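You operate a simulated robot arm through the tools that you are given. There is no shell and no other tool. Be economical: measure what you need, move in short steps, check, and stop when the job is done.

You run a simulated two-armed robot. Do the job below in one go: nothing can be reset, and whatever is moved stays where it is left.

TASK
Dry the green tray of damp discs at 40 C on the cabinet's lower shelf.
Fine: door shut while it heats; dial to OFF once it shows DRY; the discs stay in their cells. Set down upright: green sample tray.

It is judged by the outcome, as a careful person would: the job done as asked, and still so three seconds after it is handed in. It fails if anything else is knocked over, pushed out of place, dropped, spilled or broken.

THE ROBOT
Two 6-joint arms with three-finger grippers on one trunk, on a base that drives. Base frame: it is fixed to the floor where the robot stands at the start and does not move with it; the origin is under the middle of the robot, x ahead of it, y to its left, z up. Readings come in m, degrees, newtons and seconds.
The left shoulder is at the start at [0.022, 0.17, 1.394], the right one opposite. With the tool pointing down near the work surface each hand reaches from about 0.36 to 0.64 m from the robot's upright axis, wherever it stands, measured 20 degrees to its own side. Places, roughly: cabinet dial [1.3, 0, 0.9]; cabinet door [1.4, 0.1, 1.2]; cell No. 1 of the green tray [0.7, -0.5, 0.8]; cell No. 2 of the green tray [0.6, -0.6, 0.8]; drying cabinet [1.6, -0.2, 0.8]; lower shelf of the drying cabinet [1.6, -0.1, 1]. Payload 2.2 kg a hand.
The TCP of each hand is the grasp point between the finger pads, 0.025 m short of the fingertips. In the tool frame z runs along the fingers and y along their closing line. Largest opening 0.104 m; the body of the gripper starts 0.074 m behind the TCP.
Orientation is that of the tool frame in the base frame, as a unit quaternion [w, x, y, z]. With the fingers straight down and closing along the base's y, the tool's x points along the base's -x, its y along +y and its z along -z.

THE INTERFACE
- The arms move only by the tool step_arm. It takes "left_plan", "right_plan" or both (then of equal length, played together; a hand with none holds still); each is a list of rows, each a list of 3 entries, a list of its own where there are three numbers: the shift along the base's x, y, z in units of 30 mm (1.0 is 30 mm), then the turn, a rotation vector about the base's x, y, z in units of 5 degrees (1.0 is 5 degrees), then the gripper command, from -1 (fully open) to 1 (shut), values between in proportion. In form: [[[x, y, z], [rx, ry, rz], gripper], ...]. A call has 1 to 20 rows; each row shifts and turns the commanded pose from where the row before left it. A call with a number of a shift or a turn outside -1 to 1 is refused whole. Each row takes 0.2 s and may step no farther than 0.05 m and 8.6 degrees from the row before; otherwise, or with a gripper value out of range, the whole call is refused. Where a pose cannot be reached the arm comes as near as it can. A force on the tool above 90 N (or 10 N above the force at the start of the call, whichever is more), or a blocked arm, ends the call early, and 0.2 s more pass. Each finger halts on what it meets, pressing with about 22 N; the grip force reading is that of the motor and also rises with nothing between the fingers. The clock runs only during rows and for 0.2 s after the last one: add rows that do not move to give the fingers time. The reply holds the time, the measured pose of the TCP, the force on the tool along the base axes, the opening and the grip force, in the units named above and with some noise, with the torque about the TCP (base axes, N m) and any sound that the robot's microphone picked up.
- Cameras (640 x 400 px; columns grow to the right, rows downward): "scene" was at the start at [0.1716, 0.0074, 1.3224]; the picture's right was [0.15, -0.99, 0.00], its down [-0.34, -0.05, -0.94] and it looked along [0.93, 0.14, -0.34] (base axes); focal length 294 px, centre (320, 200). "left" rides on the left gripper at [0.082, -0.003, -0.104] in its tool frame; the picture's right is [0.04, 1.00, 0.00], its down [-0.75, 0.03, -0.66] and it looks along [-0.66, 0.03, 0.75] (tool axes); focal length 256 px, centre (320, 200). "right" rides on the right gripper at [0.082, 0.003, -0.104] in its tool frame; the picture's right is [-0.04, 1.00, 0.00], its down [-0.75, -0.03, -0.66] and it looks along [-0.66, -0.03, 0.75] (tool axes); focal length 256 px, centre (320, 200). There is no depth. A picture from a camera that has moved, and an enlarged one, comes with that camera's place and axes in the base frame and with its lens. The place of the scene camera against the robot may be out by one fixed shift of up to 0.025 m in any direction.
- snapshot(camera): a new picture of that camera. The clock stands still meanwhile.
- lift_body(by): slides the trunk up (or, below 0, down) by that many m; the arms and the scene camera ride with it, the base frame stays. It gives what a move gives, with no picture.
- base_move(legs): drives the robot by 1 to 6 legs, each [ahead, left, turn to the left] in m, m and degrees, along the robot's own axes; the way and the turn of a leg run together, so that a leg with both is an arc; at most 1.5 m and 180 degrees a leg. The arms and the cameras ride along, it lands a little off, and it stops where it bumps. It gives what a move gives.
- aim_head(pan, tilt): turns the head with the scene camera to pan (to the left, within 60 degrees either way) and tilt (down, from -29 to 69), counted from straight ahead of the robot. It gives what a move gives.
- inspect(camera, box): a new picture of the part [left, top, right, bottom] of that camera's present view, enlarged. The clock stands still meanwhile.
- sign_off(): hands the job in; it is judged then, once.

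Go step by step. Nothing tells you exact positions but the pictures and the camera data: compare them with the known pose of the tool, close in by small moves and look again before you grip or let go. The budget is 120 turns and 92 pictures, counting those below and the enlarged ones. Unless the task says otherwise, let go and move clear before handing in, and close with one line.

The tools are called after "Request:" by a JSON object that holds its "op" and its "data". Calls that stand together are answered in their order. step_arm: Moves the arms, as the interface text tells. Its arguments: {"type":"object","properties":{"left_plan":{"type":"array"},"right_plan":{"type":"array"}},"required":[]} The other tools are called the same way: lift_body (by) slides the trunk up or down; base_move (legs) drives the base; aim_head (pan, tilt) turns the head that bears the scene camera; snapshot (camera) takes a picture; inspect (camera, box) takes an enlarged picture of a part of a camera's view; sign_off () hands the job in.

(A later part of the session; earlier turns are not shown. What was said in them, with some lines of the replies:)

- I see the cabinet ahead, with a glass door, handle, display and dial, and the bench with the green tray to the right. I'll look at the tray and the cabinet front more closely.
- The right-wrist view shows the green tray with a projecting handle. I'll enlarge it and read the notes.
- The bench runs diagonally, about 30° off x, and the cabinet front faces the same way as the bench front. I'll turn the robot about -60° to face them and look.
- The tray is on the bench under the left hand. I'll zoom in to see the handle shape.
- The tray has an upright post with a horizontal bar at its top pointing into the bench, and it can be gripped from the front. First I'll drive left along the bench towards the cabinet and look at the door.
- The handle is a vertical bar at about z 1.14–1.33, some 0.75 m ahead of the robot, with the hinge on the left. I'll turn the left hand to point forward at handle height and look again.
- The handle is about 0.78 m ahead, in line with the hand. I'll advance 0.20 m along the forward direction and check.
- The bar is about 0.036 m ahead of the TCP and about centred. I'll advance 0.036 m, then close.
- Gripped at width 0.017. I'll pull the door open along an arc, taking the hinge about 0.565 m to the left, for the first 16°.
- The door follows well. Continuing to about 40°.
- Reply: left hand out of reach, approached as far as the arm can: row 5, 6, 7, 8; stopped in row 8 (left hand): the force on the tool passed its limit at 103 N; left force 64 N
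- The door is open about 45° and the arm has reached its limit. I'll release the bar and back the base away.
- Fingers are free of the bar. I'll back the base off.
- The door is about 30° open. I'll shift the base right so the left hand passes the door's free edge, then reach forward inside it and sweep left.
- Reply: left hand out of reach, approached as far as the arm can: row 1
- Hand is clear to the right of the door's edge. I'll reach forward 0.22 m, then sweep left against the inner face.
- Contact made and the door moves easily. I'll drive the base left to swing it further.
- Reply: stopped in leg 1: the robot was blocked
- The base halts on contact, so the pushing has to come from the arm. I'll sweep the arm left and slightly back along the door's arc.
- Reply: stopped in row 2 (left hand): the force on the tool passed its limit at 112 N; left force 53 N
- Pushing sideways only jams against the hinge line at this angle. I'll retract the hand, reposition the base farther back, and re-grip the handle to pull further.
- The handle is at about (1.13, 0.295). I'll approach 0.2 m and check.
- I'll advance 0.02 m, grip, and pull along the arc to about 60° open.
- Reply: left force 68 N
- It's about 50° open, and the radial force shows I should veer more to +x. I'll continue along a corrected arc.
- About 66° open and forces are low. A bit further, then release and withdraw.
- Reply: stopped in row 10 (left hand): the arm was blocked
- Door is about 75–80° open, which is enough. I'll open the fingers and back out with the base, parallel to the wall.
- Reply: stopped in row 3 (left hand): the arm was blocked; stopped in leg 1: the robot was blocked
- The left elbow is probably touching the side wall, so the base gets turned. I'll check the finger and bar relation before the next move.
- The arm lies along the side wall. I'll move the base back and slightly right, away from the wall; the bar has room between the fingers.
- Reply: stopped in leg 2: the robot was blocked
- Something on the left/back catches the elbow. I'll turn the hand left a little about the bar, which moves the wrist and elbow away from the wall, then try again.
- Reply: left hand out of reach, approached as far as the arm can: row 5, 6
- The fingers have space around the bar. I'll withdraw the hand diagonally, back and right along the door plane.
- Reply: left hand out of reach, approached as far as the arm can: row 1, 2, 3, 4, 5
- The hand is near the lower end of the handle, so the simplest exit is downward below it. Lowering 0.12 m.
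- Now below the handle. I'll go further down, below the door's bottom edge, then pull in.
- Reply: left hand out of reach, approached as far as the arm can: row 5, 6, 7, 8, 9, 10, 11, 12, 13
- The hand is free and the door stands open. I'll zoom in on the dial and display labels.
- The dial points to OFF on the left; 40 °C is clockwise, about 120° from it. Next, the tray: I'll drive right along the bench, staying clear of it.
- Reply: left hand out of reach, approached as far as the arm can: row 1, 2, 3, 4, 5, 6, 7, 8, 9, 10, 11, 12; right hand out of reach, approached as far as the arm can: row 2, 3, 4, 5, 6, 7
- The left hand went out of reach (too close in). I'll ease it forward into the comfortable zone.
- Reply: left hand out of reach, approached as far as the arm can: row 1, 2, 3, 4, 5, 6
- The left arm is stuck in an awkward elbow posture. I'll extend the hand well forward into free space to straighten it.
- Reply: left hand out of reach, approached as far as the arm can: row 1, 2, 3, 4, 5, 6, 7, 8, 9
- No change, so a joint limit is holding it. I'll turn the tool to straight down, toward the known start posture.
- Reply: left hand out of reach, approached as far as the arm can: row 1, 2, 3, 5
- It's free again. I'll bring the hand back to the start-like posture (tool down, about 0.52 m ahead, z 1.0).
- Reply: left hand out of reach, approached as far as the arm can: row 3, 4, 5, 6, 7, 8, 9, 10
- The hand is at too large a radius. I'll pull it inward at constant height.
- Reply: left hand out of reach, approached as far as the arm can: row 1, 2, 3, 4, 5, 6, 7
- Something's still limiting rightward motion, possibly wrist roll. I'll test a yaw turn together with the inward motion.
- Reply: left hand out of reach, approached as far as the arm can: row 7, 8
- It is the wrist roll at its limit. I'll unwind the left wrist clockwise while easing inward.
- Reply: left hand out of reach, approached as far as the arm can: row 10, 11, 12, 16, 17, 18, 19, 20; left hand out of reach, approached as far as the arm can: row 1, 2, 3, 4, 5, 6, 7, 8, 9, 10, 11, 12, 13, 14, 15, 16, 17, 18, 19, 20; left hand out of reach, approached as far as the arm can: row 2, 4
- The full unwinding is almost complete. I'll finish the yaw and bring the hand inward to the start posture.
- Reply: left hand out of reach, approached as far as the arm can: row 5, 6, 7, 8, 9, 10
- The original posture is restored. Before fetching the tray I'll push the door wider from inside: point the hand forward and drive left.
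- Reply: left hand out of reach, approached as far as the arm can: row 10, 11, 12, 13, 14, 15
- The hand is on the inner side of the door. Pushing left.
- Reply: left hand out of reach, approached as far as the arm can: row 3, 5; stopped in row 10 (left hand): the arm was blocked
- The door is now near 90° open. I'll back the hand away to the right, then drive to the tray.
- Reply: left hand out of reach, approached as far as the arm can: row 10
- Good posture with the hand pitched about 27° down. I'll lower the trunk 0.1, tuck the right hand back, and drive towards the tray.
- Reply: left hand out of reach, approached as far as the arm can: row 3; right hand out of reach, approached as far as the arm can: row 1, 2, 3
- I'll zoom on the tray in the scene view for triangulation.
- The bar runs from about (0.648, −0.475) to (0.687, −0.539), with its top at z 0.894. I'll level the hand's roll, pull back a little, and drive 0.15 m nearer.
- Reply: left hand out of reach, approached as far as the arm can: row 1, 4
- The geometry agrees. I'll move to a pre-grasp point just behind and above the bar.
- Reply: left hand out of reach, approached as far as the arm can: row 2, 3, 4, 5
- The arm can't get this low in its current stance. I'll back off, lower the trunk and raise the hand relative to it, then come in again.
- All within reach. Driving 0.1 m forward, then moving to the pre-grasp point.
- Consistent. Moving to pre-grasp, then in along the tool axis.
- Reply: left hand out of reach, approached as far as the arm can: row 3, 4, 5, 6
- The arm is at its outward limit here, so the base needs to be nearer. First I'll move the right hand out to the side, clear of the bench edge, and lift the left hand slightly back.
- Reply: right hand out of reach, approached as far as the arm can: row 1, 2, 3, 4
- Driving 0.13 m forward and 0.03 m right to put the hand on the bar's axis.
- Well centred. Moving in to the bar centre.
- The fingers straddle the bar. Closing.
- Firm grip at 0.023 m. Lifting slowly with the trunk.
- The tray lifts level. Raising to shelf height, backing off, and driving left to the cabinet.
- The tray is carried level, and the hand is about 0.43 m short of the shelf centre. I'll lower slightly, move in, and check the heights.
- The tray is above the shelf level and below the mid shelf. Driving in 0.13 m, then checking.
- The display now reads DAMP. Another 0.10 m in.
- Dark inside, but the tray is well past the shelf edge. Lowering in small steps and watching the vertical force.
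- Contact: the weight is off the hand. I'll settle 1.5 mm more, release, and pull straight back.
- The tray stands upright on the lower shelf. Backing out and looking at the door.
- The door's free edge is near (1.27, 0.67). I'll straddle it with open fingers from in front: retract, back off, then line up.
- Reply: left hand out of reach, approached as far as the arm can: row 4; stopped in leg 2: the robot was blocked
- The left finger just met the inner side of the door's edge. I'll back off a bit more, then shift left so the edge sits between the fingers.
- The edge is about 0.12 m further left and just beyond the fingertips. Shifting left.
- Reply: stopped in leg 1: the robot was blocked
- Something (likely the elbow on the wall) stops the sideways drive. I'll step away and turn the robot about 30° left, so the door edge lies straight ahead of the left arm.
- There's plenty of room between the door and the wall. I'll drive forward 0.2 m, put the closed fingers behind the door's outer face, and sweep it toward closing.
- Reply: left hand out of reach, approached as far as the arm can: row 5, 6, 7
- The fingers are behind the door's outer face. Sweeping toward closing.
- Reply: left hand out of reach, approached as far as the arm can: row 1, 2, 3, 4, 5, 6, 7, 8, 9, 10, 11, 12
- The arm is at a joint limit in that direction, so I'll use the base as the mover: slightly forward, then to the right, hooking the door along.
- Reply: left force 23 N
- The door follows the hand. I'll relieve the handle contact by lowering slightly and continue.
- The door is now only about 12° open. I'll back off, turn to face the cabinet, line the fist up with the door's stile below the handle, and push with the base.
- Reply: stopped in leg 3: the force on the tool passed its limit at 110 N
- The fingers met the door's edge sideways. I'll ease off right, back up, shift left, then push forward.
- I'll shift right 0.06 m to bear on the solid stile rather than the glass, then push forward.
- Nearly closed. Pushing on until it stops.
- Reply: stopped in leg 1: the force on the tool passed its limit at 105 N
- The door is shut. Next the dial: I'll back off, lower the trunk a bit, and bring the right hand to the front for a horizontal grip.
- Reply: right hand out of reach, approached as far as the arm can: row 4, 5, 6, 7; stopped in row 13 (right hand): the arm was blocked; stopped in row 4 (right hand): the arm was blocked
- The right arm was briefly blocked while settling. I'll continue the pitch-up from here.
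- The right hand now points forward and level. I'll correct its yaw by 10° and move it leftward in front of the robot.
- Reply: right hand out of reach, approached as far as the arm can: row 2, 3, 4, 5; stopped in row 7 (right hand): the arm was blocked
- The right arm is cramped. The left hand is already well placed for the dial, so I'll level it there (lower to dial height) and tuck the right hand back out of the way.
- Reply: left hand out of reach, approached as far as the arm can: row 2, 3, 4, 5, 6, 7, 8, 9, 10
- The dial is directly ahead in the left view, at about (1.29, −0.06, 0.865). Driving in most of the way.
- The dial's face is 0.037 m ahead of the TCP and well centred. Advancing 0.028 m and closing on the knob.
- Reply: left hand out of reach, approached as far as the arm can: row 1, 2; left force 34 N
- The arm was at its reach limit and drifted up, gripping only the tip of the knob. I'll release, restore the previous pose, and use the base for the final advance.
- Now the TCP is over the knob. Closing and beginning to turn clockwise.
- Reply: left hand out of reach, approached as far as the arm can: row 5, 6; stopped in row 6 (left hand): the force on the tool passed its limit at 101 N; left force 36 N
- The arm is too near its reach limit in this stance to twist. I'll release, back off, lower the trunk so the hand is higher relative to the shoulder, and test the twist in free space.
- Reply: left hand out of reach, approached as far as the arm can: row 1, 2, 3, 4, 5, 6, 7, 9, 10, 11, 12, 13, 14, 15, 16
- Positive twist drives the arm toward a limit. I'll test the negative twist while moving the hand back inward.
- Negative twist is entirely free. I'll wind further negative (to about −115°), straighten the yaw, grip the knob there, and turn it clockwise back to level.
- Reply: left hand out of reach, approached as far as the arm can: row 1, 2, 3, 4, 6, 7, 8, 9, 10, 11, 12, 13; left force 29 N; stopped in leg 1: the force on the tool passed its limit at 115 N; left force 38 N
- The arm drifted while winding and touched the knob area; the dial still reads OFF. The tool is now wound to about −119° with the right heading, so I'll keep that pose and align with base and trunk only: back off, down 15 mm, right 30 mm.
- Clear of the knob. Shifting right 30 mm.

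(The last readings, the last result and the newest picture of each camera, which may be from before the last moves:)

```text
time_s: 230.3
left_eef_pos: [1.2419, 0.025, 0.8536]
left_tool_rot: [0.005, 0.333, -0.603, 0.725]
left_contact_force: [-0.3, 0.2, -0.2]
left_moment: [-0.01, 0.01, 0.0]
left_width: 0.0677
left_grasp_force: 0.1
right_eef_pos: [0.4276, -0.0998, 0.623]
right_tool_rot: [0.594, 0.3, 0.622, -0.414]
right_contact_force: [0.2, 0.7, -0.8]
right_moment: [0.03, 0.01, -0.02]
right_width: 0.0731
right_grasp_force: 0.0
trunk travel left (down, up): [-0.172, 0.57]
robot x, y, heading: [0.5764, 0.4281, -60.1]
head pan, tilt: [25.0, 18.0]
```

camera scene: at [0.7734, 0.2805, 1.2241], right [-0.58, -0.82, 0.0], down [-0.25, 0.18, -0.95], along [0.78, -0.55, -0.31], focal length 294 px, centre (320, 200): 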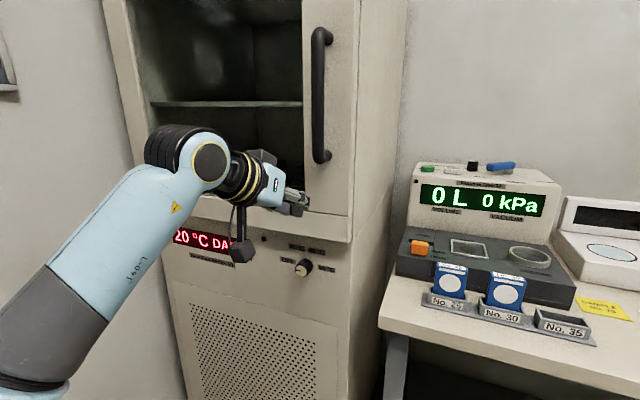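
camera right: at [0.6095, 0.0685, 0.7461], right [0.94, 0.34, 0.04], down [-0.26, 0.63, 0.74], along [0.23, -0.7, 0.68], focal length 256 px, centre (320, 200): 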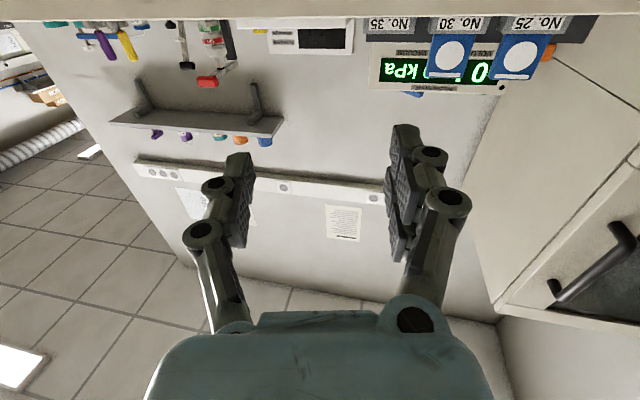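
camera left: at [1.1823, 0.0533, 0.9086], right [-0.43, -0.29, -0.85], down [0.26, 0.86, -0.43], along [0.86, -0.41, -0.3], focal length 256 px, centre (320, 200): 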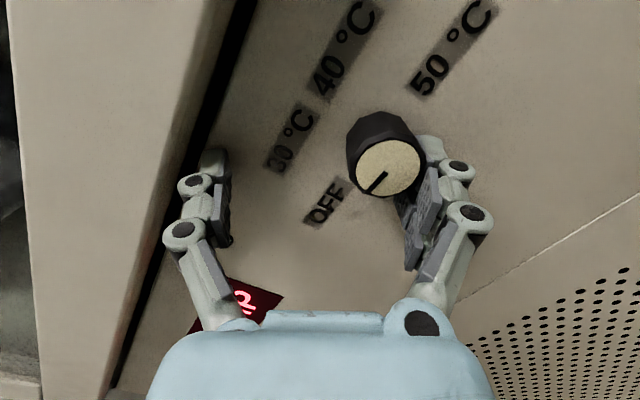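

Aligned. Advancing 43 mm and closing.

Request:
{"op": "base_move", "data": {"legs": [[0.043, 0, 0]]}}

Request:
{"op": "step_arm", "data": {"left_plan": [[[0, 0, 0], [0, 0, 0], 1], [[0, 0, 0], [0, 0, 0], 1], [[0, 0, 0], [0, 0, 0], 1], [[0, 0, 0], [0, 0, 0], 1]]}}

Request:
{"op": "snapshot", "data": {"camera": "left"}}

```text
time_s: 231.2
left_eef_pos: [1.2635, -0.0117, 0.8539]
left_tool_rot: [0.007, 0.334, -0.604, 0.724]
left_contact_force: [0.3, 0.4, 0.4]
left_moment: [0.0, -0.01, 0.02]
left_width: 0.0678
left_grasp_force: 0.1
right_eef_pos: [0.4498, -0.1389, 0.6221]
right_tool_rot: [0.593, 0.301, 0.621, -0.415]
right_contact_force: [-0.1, -0.6, -0.3]
right_moment: [0.0, 0.0, 0.01]
right_width: 0.0727
right_grasp_force: 0.1
trunk travel left (down, up): [-0.172, 0.57]
robot x, y, heading: [0.5968, 0.3887, -60.1]
head pan, tilt: [25.0, 18.0]
```

```text
time_s: 232.2
left_eef_pos: [1.2633, -0.0108, 0.854]
left_tool_rot: [0.006, 0.332, -0.604, 0.725]
left_contact_force: [7.6, -3.0, 7.7]
left_moment: [-0.1, -0.05, 0.27]
left_width: 0.0337
left_grasp_force: 44.7
right_eef_pos: [0.4503, -0.138, 0.6231]
right_tool_rot: [0.593, 0.3, 0.622, -0.414]
right_contact_force: [-0.5, -0.8, 0.3]
right_moment: [0.01, -0.03, -0.03]
right_width: 0.073
right_grasp_force: 0.1
trunk travel left (down, up): [-0.172, 0.57]
robot x, y, heading: [0.5972, 0.3924, -60.1]
head pan, tilt: [25.0, 18.0]
```

```text
5 pictures are left
camera left: at [1.1517, 0.0479, 0.8919], right [-0.44, -0.29, -0.85], down [0.26, 0.86, -0.43], along [0.86, -0.41, -0.3], focal length 256 px, centre (320, 200)
```

left: 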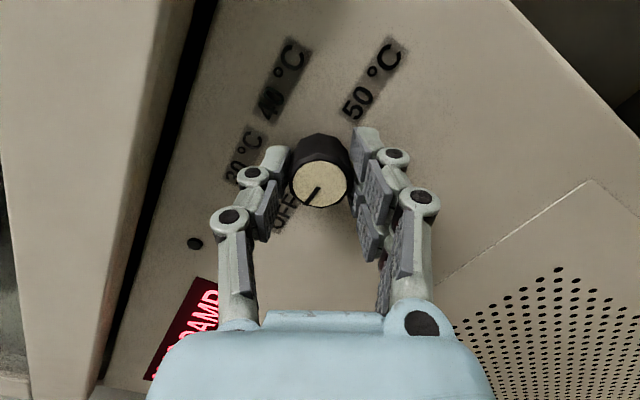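

Knob firmly gripped and centred. Turning clockwise 55°.

Request:
{"op": "step_arm", "data": {"left_plan": [[[0, 0, 0], [0.55, -0.953, 0], 1], [[0, 0, 0], [0.55, -0.953, 0], 1], [[0, 0, 0], [0.55, -0.953, 0], 1], [[0, 0, 0], [0.55, -0.953, 0], 1], [[0, 0, 0], [0.55, -0.953, 0], 1], [[0, 0, 0], [0.55, -0.953, 0], 1], [[0, 0, 0], [0.55, -0.953, 0], 1], [[0, 0, 0], [0.55, -0.953, 0], 1], [[0, 0, 0], [0.55, -0.953, 0], 1], [[0, 0, 0], [0.55, -0.953, 0], 1]]}}

```text
time_s: 234.4
left_eef_pos: [1.2645, -0.0113, 0.8549]
left_tool_rot: [0.314, -0.005, 0.705, -0.636]
left_contact_force: [13.3, -1.3, 11.4]
left_moment: [0.24, 0.16, 0.32]
left_width: 0.0335
left_grasp_force: 44.9
right_eef_pos: [0.4503, -0.1373, 0.6226]
right_tool_rot: [0.593, 0.3, 0.621, -0.415]
right_contact_force: [-0.1, 0.5, 0.4]
right_moment: [-0.02, 0.01, 0.0]
right_width: 0.073
right_grasp_force: 0.0
trunk travel left (down, up): [-0.172, 0.57]
robot x, y, heading: [0.5969, 0.3896, -60.0]
head pan, tilt: [25.0, 18.0]
```

Smooth. Continuing another 65° to 40 °C.

Request:
{"op": "step_arm", "data": {"left_plan": [[[0, 0, 0], [0.55, -0.953, 0], 1], [[0, 0, 0], [0.55, -0.953, 0], 1], [[0, 0, 0], [0.55, -0.953, 0], 1], [[0, 0, 0], [0.55, -0.953, 0], 1], [[0, 0, 0], [0.55, -0.953, 0], 1], [[0, 0, 0], [0.55, -0.953, 0], 1], [[0, 0, 0], [0.55, -0.953, 0], 1], [[0, 0, 0], [0.55, -0.953, 0], 1], [[0, 0, 0], [0.55, -0.953, 0], 1], [[0, 0, 0], [0.55, -0.953, 0], 1], [[0, 0, 0], [0.55, -0.953, 0], 1], [[0, 0, 0], [0.5, -0.85, 0], 1]]}}

Request:
{"op": "snapshot", "data": {"camera": "left"}}

```text
time_s: 237.0
left_eef_pos: [1.2663, -0.0115, 0.8542]
left_tool_rot: [0.595, 0.377, 0.619, -0.347]
left_contact_force: [19.6, 5.7, 10.6]
left_moment: [0.32, 0.26, 0.57]
left_width: 0.0338
left_grasp_force: 44.6
right_eef_pos: [0.45, -0.1372, 0.6239]
right_tool_rot: [0.594, 0.299, 0.622, -0.414]
right_contact_force: [0.1, -0.5, 0.5]
right_moment: [-0.02, 0.0, 0.0]
right_width: 0.0729
right_grasp_force: 0.1
trunk travel left (down, up): [-0.172, 0.57]
robot x, y, heading: [0.5956, 0.3912, -60.1]
head pan, tilt: [25.0, 18.0]
```

```text
4 pictures are left
camera left: at [1.2113, 0.0829, 0.7775], right [0.88, 0.48, -0.02], down [-0.28, 0.55, 0.79], along [0.39, -0.69, 0.62], focal length 256 px, centre (320, 200)
```

left: 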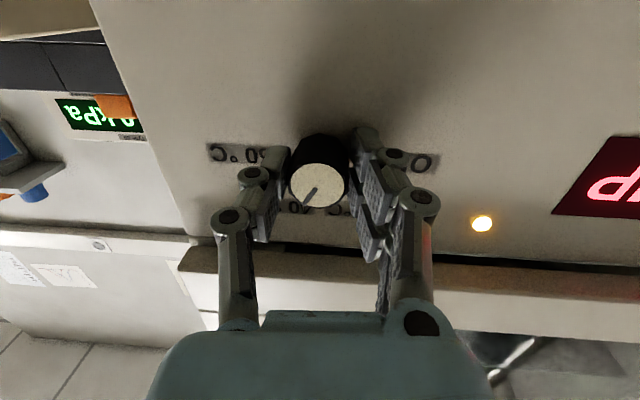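

The heating lamp is lit and the pointer is at 40 °C, with the door shut. I keep holding the knob and wait, listening for any sound.

Request:
{"op": "step_arm", "data": {"left_plan": [[[0, 0, 0], [0, 0, 0], 1], [[0, 0, 0], [0, 0, 0], 1], [[0, 0, 0], [0, 0, 0], 1], [[0, 0, 0], [0, 0, 0], 1], [[0, 0, 0], [0, 0, 0], 1], [[0, 0, 0], [0, 0, 0], 1], [[0, 0, 0], [0, 0, 0], 1], [[0, 0, 0], [0, 0, 0], 1], [[0, 0, 0], [0, 0, 0], 1], [[0, 0, 0], [0, 0, 0], 1], [[0, 0, 0], [0, 0, 0], 1], [[0, 0, 0], [0, 0, 0], 1], [[0, 0, 0], [0, 0, 0], 1], [[0, 0, 0], [0, 0, 0], 1], [[0, 0, 0], [0, 0, 0], 1], [[0, 0, 0], [0, 0, 0], 1], [[0, 0, 0], [0, 0, 0], 1], [[0, 0, 0], [0, 0, 0], 1], [[0, 0, 0], [0, 0, 0], 1], [[0, 0, 0], [0, 0, 0], 1]]}}

Request:
{"op": "step_arm", "data": {"left_plan": [[[0, 0, 0], [0, 0, 0], 1], [[0, 0, 0], [0, 0, 0], 1], [[0, 0, 0], [0, 0, 0], 1], [[0, 0, 0], [0, 0, 0], 1], [[0, 0, 0], [0, 0, 0], 1], [[0, 0, 0], [0, 0, 0], 1], [[0, 0, 0], [0, 0, 0], 1], [[0, 0, 0], [0, 0, 0], 1], [[0, 0, 0], [0, 0, 0], 1], [[0, 0, 0], [0, 0, 0], 1], [[0, 0, 0], [0, 0, 0], 1], [[0, 0, 0], [0, 0, 0], 1], [[0, 0, 0], [0, 0, 0], 1], [[0, 0, 0], [0, 0, 0], 1], [[0, 0, 0], [0, 0, 0], 1], [[0, 0, 0], [0, 0, 0], 1], [[0, 0, 0], [0, 0, 0], 1], [[0, 0, 0], [0, 0, 0], 1], [[0, 0, 0], [0, 0, 0], 1], [[0, 0, 0], [0, 0, 0], 1]]}}

Request:
{"op": "step_arm", "data": {"left_plan": [[[0, 0, 0], [0, 0, 0], 1], [[0, 0, 0], [0, 0, 0], 1], [[0, 0, 0], [0, 0, 0], 1], [[0, 0, 0], [0, 0, 0], 1], [[0, 0, 0], [0, 0, 0], 1], [[0, 0, 0], [0, 0, 0], 1], [[0, 0, 0], [0, 0, 0], 1], [[0, 0, 0], [0, 0, 0], 1], [[0, 0, 0], [0, 0, 0], 1], [[0, 0, 0], [0, 0, 0], 1], [[0, 0, 0], [0, 0, 0], 1], [[0, 0, 0], [0, 0, 0], 1], [[0, 0, 0], [0, 0, 0], 1], [[0, 0, 0], [0, 0, 0], 1], [[0, 0, 0], [0, 0, 0], 1], [[0, 0, 0], [0, 0, 0], 1], [[0, 0, 0], [0, 0, 0], 1], [[0, 0, 0], [0, 0, 0], 1], [[0, 0, 0], [0, 0, 0], 1], [[0, 0, 0], [0, 0, 0], 1]]}}

Request:
{"op": "inspect", "data": {"camera": "left", "box": [440, 110, 640, 240]}}

```text
time_s: 241.2
left_eef_pos: [1.2644, -0.0097, 0.8541]
left_tool_rot: [0.594, 0.376, 0.619, -0.348]
left_contact_force: [19.0, 11.6, 6.2]
left_moment: [-0.16, -0.03, 0.62]
left_width: 0.0338
left_grasp_force: 44.6
right_eef_pos: [0.4514, -0.137, 0.6249]
right_tool_rot: [0.594, 0.299, 0.622, -0.414]
right_contact_force: [-0.3, 0.3, 0.4]
right_moment: [-0.01, -0.01, -0.01]
right_width: 0.0727
right_grasp_force: 0.0
trunk travel left (down, up): [-0.172, 0.57]
robot x, y, heading: [0.5934, 0.3867, -59.9]
head pan, tilt: [25.0, 18.0]
```

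```text
time_s: 245.4
left_eef_pos: [1.2646, -0.0117, 0.8541]
left_tool_rot: [0.595, 0.376, 0.619, -0.349]
left_contact_force: [17.4, 12.2, 4.0]
left_moment: [-0.1, 0.0, 0.6]
left_width: 0.0341
left_grasp_force: 45.2
right_eef_pos: [0.4509, -0.1369, 0.6233]
right_tool_rot: [0.593, 0.301, 0.621, -0.415]
right_contact_force: [-0.3, 0.5, 0.7]
right_moment: [-0.02, 0.0, 0.0]
right_width: 0.0729
right_grasp_force: 0.1
trunk travel left (down, up): [-0.172, 0.57]
robot x, y, heading: [0.5967, 0.3936, -59.9]
head pan, tilt: [25.0, 18.0]
```

```text
time_s: 249.6
left_eef_pos: [1.2657, -0.0108, 0.8538]
left_tool_rot: [0.594, 0.377, 0.619, -0.349]
left_contact_force: [16.1, 13.4, 2.7]
left_moment: [-0.14, -0.01, 0.58]
left_width: 0.0339
left_grasp_force: 44.4
right_eef_pos: [0.4499, -0.1368, 0.6236]
right_tool_rot: [0.593, 0.3, 0.621, -0.415]
right_contact_force: [1.0, 0.2, -0.1]
right_moment: [0.02, -0.01, 0.02]
right_width: 0.0727
right_grasp_force: 0.1
trunk travel left (down, up): [-0.172, 0.57]
robot x, y, heading: [0.5963, 0.3899, -60.2]
head pan, tilt: [25.0, 18.0]
```

```text
3.08 times, centred on (540, 175) of left
camera zoom: at [1.2112, 0.0828, 0.7774], right [0.88, 0.48, -0.02], down [-0.28, 0.55, 0.79], along [0.39, -0.68, 0.62], focal length 788 px, centre (-357, 277)
```

zoom: 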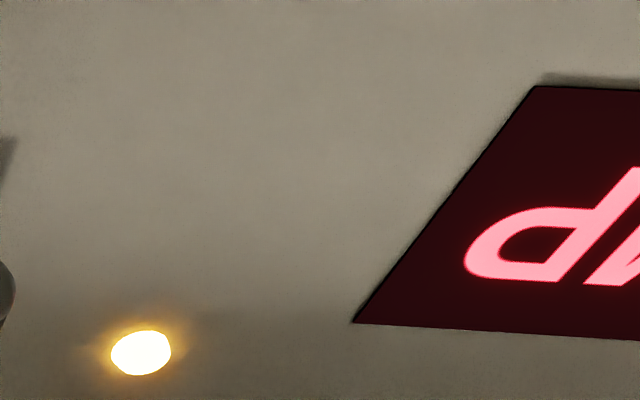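

Still DAMP. I'll wait longer before spending another picture.

Request:
{"op": "step_arm", "data": {"left_plan": [[[0, 0, 0], [0, 0, 0], 1], [[0, 0, 0], [0, 0, 0], 1], [[0, 0, 0], [0, 0, 0], 1], [[0, 0, 0], [0, 0, 0], 1], [[0, 0, 0], [0, 0, 0], 1], [[0, 0, 0], [0, 0, 0], 1], [[0, 0, 0], [0, 0, 0], 1], [[0, 0, 0], [0, 0, 0], 1], [[0, 0, 0], [0, 0, 0], 1], [[0, 0, 0], [0, 0, 0], 1], [[0, 0, 0], [0, 0, 0], 1], [[0, 0, 0], [0, 0, 0], 1], [[0, 0, 0], [0, 0, 0], 1], [[0, 0, 0], [0, 0, 0], 1], [[0, 0, 0], [0, 0, 0], 1], [[0, 0, 0], [0, 0, 0], 1], [[0, 0, 0], [0, 0, 0], 1], [[0, 0, 0], [0, 0, 0], 1], [[0, 0, 0], [0, 0, 0], 1], [[0, 0, 0], [0, 0, 0], 1]]}}

Request:
{"op": "step_arm", "data": {"left_plan": [[[0, 0, 0], [0, 0, 0], 1], [[0, 0, 0], [0, 0, 0], 1], [[0, 0, 0], [0, 0, 0], 1], [[0, 0, 0], [0, 0, 0], 1], [[0, 0, 0], [0, 0, 0], 1], [[0, 0, 0], [0, 0, 0], 1], [[0, 0, 0], [0, 0, 0], 1], [[0, 0, 0], [0, 0, 0], 1], [[0, 0, 0], [0, 0, 0], 1], [[0, 0, 0], [0, 0, 0], 1], [[0, 0, 0], [0, 0, 0], 1], [[0, 0, 0], [0, 0, 0], 1], [[0, 0, 0], [0, 0, 0], 1], [[0, 0, 0], [0, 0, 0], 1], [[0, 0, 0], [0, 0, 0], 1], [[0, 0, 0], [0, 0, 0], 1], [[0, 0, 0], [0, 0, 0], 1], [[0, 0, 0], [0, 0, 0], 1], [[0, 0, 0], [0, 0, 0], 1], [[0, 0, 0], [0, 0, 0], 1]]}}

Request:
{"op": "step_arm", "data": {"left_plan": [[[0, 0, 0], [0, 0, 0], 1], [[0, 0, 0], [0, 0, 0], 1], [[0, 0, 0], [0, 0, 0], 1], [[0, 0, 0], [0, 0, 0], 1], [[0, 0, 0], [0, 0, 0], 1], [[0, 0, 0], [0, 0, 0], 1], [[0, 0, 0], [0, 0, 0], 1], [[0, 0, 0], [0, 0, 0], 1], [[0, 0, 0], [0, 0, 0], 1], [[0, 0, 0], [0, 0, 0], 1], [[0, 0, 0], [0, 0, 0], 1], [[0, 0, 0], [0, 0, 0], 1], [[0, 0, 0], [0, 0, 0], 1], [[0, 0, 0], [0, 0, 0], 1], [[0, 0, 0], [0, 0, 0], 1], [[0, 0, 0], [0, 0, 0], 1], [[0, 0, 0], [0, 0, 0], 1], [[0, 0, 0], [0, 0, 0], 1], [[0, 0, 0], [0, 0, 0], 1], [[0, 0, 0], [0, 0, 0], 1]]}}

Request:
{"op": "step_arm", "data": {"left_plan": [[[0, 0, 0], [0, 0, 0], 1], [[0, 0, 0], [0, 0, 0], 1], [[0, 0, 0], [0, 0, 0], 1], [[0, 0, 0], [0, 0, 0], 1], [[0, 0, 0], [0, 0, 0], 1], [[0, 0, 0], [0, 0, 0], 1], [[0, 0, 0], [0, 0, 0], 1], [[0, 0, 0], [0, 0, 0], 1], [[0, 0, 0], [0, 0, 0], 1], [[0, 0, 0], [0, 0, 0], 1], [[0, 0, 0], [0, 0, 0], 1], [[0, 0, 0], [0, 0, 0], 1], [[0, 0, 0], [0, 0, 0], 1], [[0, 0, 0], [0, 0, 0], 1], [[0, 0, 0], [0, 0, 0], 1], [[0, 0, 0], [0, 0, 0], 1], [[0, 0, 0], [0, 0, 0], 1], [[0, 0, 0], [0, 0, 0], 1], [[0, 0, 0], [0, 0, 0], 1], [[0, 0, 0], [0, 0, 0], 1]]}}

Request:
{"op": "step_arm", "data": {"left_plan": [[[0, 0, 0], [0, 0, 0], 1], [[0, 0, 0], [0, 0, 0], 1], [[0, 0, 0], [0, 0, 0], 1], [[0, 0, 0], [0, 0, 0], 1], [[0, 0, 0], [0, 0, 0], 1], [[0, 0, 0], [0, 0, 0], 1], [[0, 0, 0], [0, 0, 0], 1], [[0, 0, 0], [0, 0, 0], 1], [[0, 0, 0], [0, 0, 0], 1], [[0, 0, 0], [0, 0, 0], 1], [[0, 0, 0], [0, 0, 0], 1], [[0, 0, 0], [0, 0, 0], 1], [[0, 0, 0], [0, 0, 0], 1], [[0, 0, 0], [0, 0, 0], 1], [[0, 0, 0], [0, 0, 0], 1], [[0, 0, 0], [0, 0, 0], 1], [[0, 0, 0], [0, 0, 0], 1], [[0, 0, 0], [0, 0, 0], 1], [[0, 0, 0], [0, 0, 0], 1], [[0, 0, 0], [0, 0, 0], 1]]}}

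Request:
{"op": "step_arm", "data": {"left_plan": [[[0, 0, 0], [0, 0, 0], 1], [[0, 0, 0], [0, 0, 0], 1], [[0, 0, 0], [0, 0, 0], 1], [[0, 0, 0], [0, 0, 0], 1], [[0, 0, 0], [0, 0, 0], 1], [[0, 0, 0], [0, 0, 0], 1], [[0, 0, 0], [0, 0, 0], 1], [[0, 0, 0], [0, 0, 0], 1], [[0, 0, 0], [0, 0, 0], 1], [[0, 0, 0], [0, 0, 0], 1], [[0, 0, 0], [0, 0, 0], 1], [[0, 0, 0], [0, 0, 0], 1], [[0, 0, 0], [0, 0, 0], 1], [[0, 0, 0], [0, 0, 0], 1], [[0, 0, 0], [0, 0, 0], 1], [[0, 0, 0], [0, 0, 0], 1], [[0, 0, 0], [0, 0, 0], 1], [[0, 0, 0], [0, 0, 0], 1], [[0, 0, 0], [0, 0, 0], 1], [[0, 0, 0], [0, 0, 0], 1]]}}

Request:
{"op": "step_arm", "data": {"left_plan": [[[0, 0, 0], [0, 0, 0], 1], [[0, 0, 0], [0, 0, 0], 1], [[0, 0, 0], [0, 0, 0], 1], [[0, 0, 0], [0, 0, 0], 1], [[0, 0, 0], [0, 0, 0], 1], [[0, 0, 0], [0, 0, 0], 1], [[0, 0, 0], [0, 0, 0], 1], [[0, 0, 0], [0, 0, 0], 1], [[0, 0, 0], [0, 0, 0], 1], [[0, 0, 0], [0, 0, 0], 1], [[0, 0, 0], [0, 0, 0], 1], [[0, 0, 0], [0, 0, 0], 1], [[0, 0, 0], [0, 0, 0], 1], [[0, 0, 0], [0, 0, 0], 1], [[0, 0, 0], [0, 0, 0], 1], [[0, 0, 0], [0, 0, 0], 1], [[0, 0, 0], [0, 0, 0], 1], [[0, 0, 0], [0, 0, 0], 1], [[0, 0, 0], [0, 0, 0], 1], [[0, 0, 0], [0, 0, 0], 1]]}}

Request:
{"op": "inspect", "data": {"camera": "left", "box": [440, 110, 640, 240]}}

```text
time_s: 253.8
left_eef_pos: [1.2649, -0.0099, 0.8537]
left_tool_rot: [0.594, 0.377, 0.62, -0.348]
left_contact_force: [16.4, 13.5, 3.9]
left_moment: [-0.1, -0.03, 0.58]
left_width: 0.034
left_grasp_force: 44.8
right_eef_pos: [0.4514, -0.1364, 0.6234]
right_tool_rot: [0.593, 0.3, 0.621, -0.415]
right_contact_force: [0.4, -0.5, -0.2]
right_moment: [0.0, -0.01, -0.03]
right_width: 0.0726
right_grasp_force: 0.0
trunk travel left (down, up): [-0.172, 0.57]
robot x, y, heading: [0.5955, 0.3902, -60.4]
head pan, tilt: [25.0, 18.0]
```

```text
time_s: 258.0
left_eef_pos: [1.2652, -0.0107, 0.8526]
left_tool_rot: [0.595, 0.376, 0.619, -0.348]
left_contact_force: [15.7, 13.0, 1.6]
left_moment: [-0.1, 0.0, 0.59]
left_width: 0.034
left_grasp_force: 44.9
right_eef_pos: [0.4516, -0.1365, 0.6233]
right_tool_rot: [0.593, 0.3, 0.622, -0.414]
right_contact_force: [-0.1, 0.5, 0.4]
right_moment: [-0.03, 0.0, 0.0]
right_width: 0.0728
right_grasp_force: 0.1
trunk travel left (down, up): [-0.172, 0.57]
robot x, y, heading: [0.5971, 0.3913, -60.1]
head pan, tilt: [25.0, 18.0]
```

```text
time_s: 262.2
left_eef_pos: [1.2649, -0.0092, 0.8538]
left_tool_rot: [0.595, 0.376, 0.62, -0.348]
left_contact_force: [15.5, 13.0, 2.8]
left_moment: [-0.09, 0.0, 0.61]
left_width: 0.0339
left_grasp_force: 45.5
right_eef_pos: [0.451, -0.1361, 0.6236]
right_tool_rot: [0.593, 0.3, 0.621, -0.414]
right_contact_force: [0.3, 0.1, 0.5]
right_moment: [-0.02, 0.0, -0.01]
right_width: 0.0724
right_grasp_force: 0.1
trunk travel left (down, up): [-0.172, 0.57]
robot x, y, heading: [0.5993, 0.3903, -60.0]
head pan, tilt: [25.0, 18.0]
```

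```text
time_s: 266.4
left_eef_pos: [1.2638, -0.0102, 0.854]
left_tool_rot: [0.595, 0.376, 0.619, -0.349]
left_contact_force: [16.8, 12.7, 2.2]
left_moment: [-0.11, -0.02, 0.63]
left_width: 0.0338
left_grasp_force: 45.0
right_eef_pos: [0.4515, -0.1363, 0.6238]
right_tool_rot: [0.594, 0.298, 0.622, -0.414]
right_contact_force: [-0.4, -0.2, 0.3]
right_moment: [-0.01, -0.01, -0.05]
right_width: 0.0728
right_grasp_force: 0.1
trunk travel left (down, up): [-0.172, 0.57]
robot x, y, heading: [0.5933, 0.3893, -60.0]
head pan, tilt: [25.0, 18.0]
```

```text
time_s: 270.6
left_eef_pos: [1.2643, -0.0111, 0.8543]
left_tool_rot: [0.595, 0.376, 0.62, -0.348]
left_contact_force: [16.2, 13.2, 2.3]
left_moment: [-0.09, 0.01, 0.6]
left_width: 0.0341
left_grasp_force: 45.1
right_eef_pos: [0.4504, -0.1373, 0.6235]
right_tool_rot: [0.594, 0.299, 0.622, -0.414]
right_contact_force: [-1.0, -0.2, -0.3]
right_moment: [0.03, 0.01, 0.0]
right_width: 0.0731
right_grasp_force: 0.1
trunk travel left (down, up): [-0.172, 0.57]
robot x, y, heading: [0.596, 0.3888, -59.9]
head pan, tilt: [25.0, 18.0]
```

```text
time_s: 274.8
left_eef_pos: [1.2643, -0.0111, 0.8546]
left_tool_rot: [0.595, 0.376, 0.62, -0.348]
left_contact_force: [16.8, 13.4, 3.2]
left_moment: [-0.06, -0.01, 0.64]
left_width: 0.0338
left_grasp_force: 44.4
right_eef_pos: [0.4516, -0.1366, 0.6232]
right_tool_rot: [0.594, 0.299, 0.622, -0.414]
right_contact_force: [-0.3, 0.9, 0.8]
right_moment: [-0.01, 0.04, -0.03]
right_width: 0.0729
right_grasp_force: 0.1
trunk travel left (down, up): [-0.172, 0.57]
robot x, y, heading: [0.5952, 0.388, -60.2]
head pan, tilt: [25.0, 18.0]
```

```text
time_s: 279.0
left_eef_pos: [1.2651, -0.0108, 0.8532]
left_tool_rot: [0.595, 0.376, 0.619, -0.348]
left_contact_force: [16.8, 13.3, 2.3]
left_moment: [-0.07, -0.03, 0.59]
left_width: 0.0338
left_grasp_force: 44.9
right_eef_pos: [0.4514, -0.1365, 0.6229]
right_tool_rot: [0.593, 0.299, 0.622, -0.414]
right_contact_force: [-0.2, -0.2, 0.3]
right_moment: [0.07, -0.02, -0.02]
right_width: 0.073
right_grasp_force: 0.0
trunk travel left (down, up): [-0.172, 0.57]
robot x, y, heading: [0.5939, 0.391, -60.0]
head pan, tilt: [25.0, 18.0]
```

```text
3.08 times, centred on (540, 175) of left
camera zoom: at [1.2112, 0.0828, 0.7773], right [0.88, 0.48, -0.02], down [-0.28, 0.55, 0.79], along [0.39, -0.68, 0.62], focal length 788 px, centre (-357, 277)
```

zoom: 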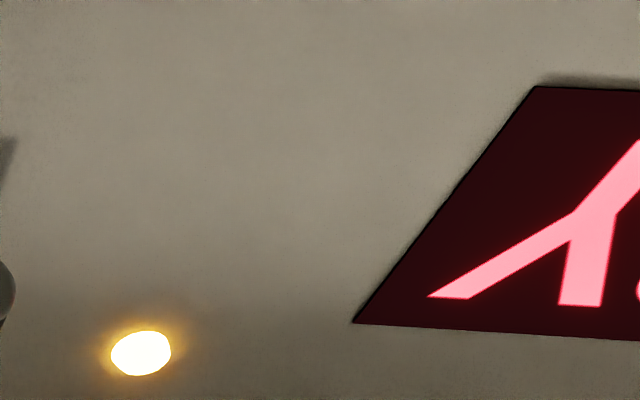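

It now shows DRY (the last letter is a "Y"). Turning the dial back counter-clockwise 120° to OFF.

Request:
{"op": "step_arm", "data": {"left_plan": [[[0, 0, 0], [-0.55, 0.953, 0], 1], [[0, 0, 0], [-0.55, 0.953, 0], 1], [[0, 0, 0], [-0.55, 0.953, 0], 1], [[0, 0, 0], [-0.55, 0.953, 0], 1], [[0, 0, 0], [-0.55, 0.953, 0], 1], [[0, 0, 0], [-0.55, 0.953, 0], 1], [[0, 0, 0], [-0.55, 0.953, 0], 1], [[0, 0, 0], [-0.55, 0.953, 0], 1], [[0, 0, 0], [-0.55, 0.953, 0], 1], [[0, 0, 0], [-0.55, 0.953, 0], 1], [[0, 0, 0], [-0.55, 0.953, 0], 1], [[0, 0, 0], [-0.5, 0.85, 0], 1]]}}

Request:
{"op": "step_arm", "data": {"left_plan": [[[0, 0, 0], [-0.55, 0.953, 0], 1], [[0, 0, 0], [-0.55, 0.953, 0], 1], [[0, 0, 0], [-0.55, 0.953, 0], 1], [[0, 0, 0], [-0.55, 0.953, 0], 1], [[0, 0, 0], [-0.55, 0.953, 0], 1], [[0, 0, 0], [-0.55, 0.953, 0], 1], [[0, 0, 0], [-0.55, 0.953, 0], 1], [[0, 0, 0], [-0.55, 0.953, 0], 1], [[0, 0, 0], [-0.55, 0.953, 0], 1], [[0, 0, 0], [-0.55, 0.953, 0], 1]]}}

Request:
{"op": "snapshot", "data": {"camera": "left"}}

```text
time_s: 281.6
left_eef_pos: [1.2629, -0.0113, 0.8553]
left_tool_rot: [0.312, -0.007, 0.705, -0.637]
left_contact_force: [0.5, 9.9, -4.6]
left_moment: [-0.33, -0.23, 0.13]
left_width: 0.0338
left_grasp_force: 45.4
right_eef_pos: [0.451, -0.1364, 0.6239]
right_tool_rot: [0.594, 0.299, 0.622, -0.414]
right_contact_force: [-0.6, -0.7, 0.8]
right_moment: [0.0, 0.0, -0.02]
right_width: 0.0728
right_grasp_force: 0.0
trunk travel left (down, up): [-0.172, 0.57]
robot x, y, heading: [0.5935, 0.388, -59.8]
head pan, tilt: [25.0, 18.0]
```

```text
time_s: 283.8
left_eef_pos: [1.2635, -0.0128, 0.8552]
left_tool_rot: [0.005, 0.332, -0.603, 0.725]
left_contact_force: [2.5, -0.1, 4.6]
left_moment: [-0.56, -0.68, -0.09]
left_width: 0.0339
left_grasp_force: 44.7
right_eef_pos: [0.4494, -0.1373, 0.6234]
right_tool_rot: [0.594, 0.3, 0.621, -0.414]
right_contact_force: [0.1, -0.5, -0.4]
right_moment: [-0.03, 0.03, 0.01]
right_width: 0.0729
right_grasp_force: 0.0
trunk travel left (down, up): [-0.172, 0.57]
robot x, y, heading: [0.5902, 0.387, -59.5]
head pan, tilt: [25.0, 18.0]
```

```text
1 pictures are left
camera left: at [1.1511, 0.0479, 0.8922], right [-0.44, -0.29, -0.85], down [0.26, 0.86, -0.43], along [0.86, -0.41, -0.3], focal length 256 px, centre (320, 200)
```

left: 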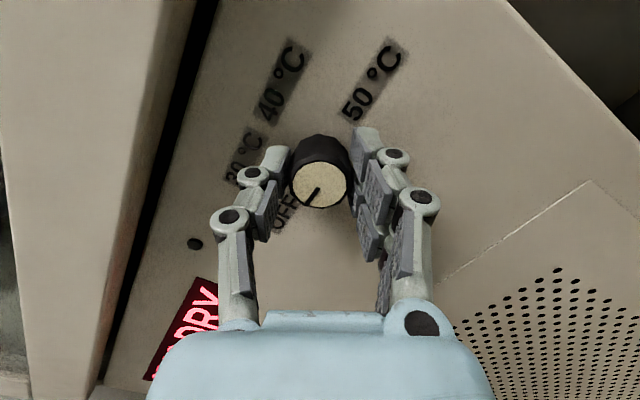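

The display reads DRY, the lamp is off and the pointer is at OFF. I'll release and back away, then take a last look.

Request:
{"op": "step_arm", "data": {"left_plan": [[[0, 0, 0], [0, 0, 0], -0.3], [[0, 0, 0], [0, 0, 0], -0.3], [[0, 0, 0], [0, 0, 0], -0.3], [[0, 0, 0], [0, 0, 0], -0.3], [[0, 0, 0], [0, 0, 0], -0.3]]}}

Request:
{"op": "base_move", "data": {"legs": [[-0.3, 0, 0]]}}

Request:
{"op": "snapshot", "data": {"camera": "left"}}

```text
time_s: 285.0
left_eef_pos: [1.264, -0.0118, 0.8534]
left_tool_rot: [0.005, 0.332, -0.604, 0.725]
left_contact_force: [-0.6, 0.1, -0.5]
left_moment: [-0.01, -0.01, 0.0]
left_width: 0.0672
left_grasp_force: 0.1
right_eef_pos: [0.4494, -0.1369, 0.623]
right_tool_rot: [0.594, 0.3, 0.622, -0.414]
right_contact_force: [0.8, 0.1, -0.7]
right_moment: [0.02, 0.01, 0.02]
right_width: 0.0727
right_grasp_force: 0.1
trunk travel left (down, up): [-0.172, 0.57]
robot x, y, heading: [0.5994, 0.3876, -60.1]
head pan, tilt: [25.0, 18.0]
```

```text
time_s: 287.1
left_eef_pos: [1.1127, 0.2431, 0.8539]
left_tool_rot: [0.008, 0.33, -0.604, 0.725]
left_contact_force: [-0.1, 0.9, 1.0]
left_moment: [-0.02, 0.02, 0.02]
left_width: 0.0677
left_grasp_force: 0.1
right_eef_pos: [0.2992, 0.1225, 0.6242]
right_tool_rot: [0.593, 0.302, 0.621, -0.415]
right_contact_force: [0.8, 0.4, 0.0]
right_moment: [-0.03, -0.02, 0.0]
right_width: 0.0729
right_grasp_force: 0.0
trunk travel left (down, up): [-0.172, 0.57]
robot x, y, heading: [0.446, 0.6512, -60.4]
head pan, tilt: [25.0, 18.0]
```

```text
0 pictures are left
camera left: at [1.0015, 0.3036, 0.8914], right [-0.44, -0.28, -0.85], down [0.27, 0.86, -0.43], along [0.86, -0.42, -0.31], focal length 256 px, centre (320, 200)
```

left: 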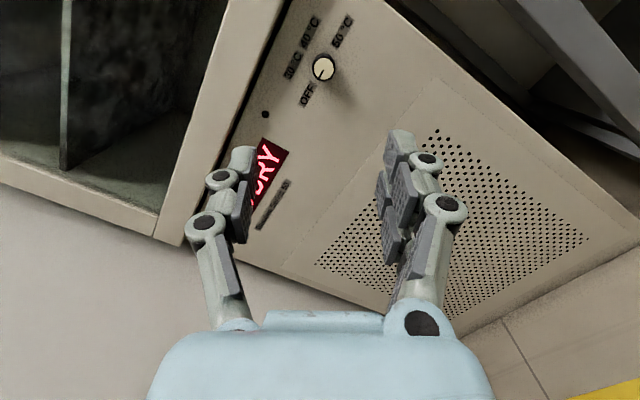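

The display shows DRY, the dial points to OFF, the door is shut, and the hands are clear of everything. Handing in.

Request:
{"op": "sign_off", "data": {}}

```text
The job is handed in.
```

The green tray was dried at 40 °C on the cabinet's lower shelf with the door shut, and the dial went back to OFF once the display read DRY; it stood upright when I let go, but I took no picture of the discs after the heating.
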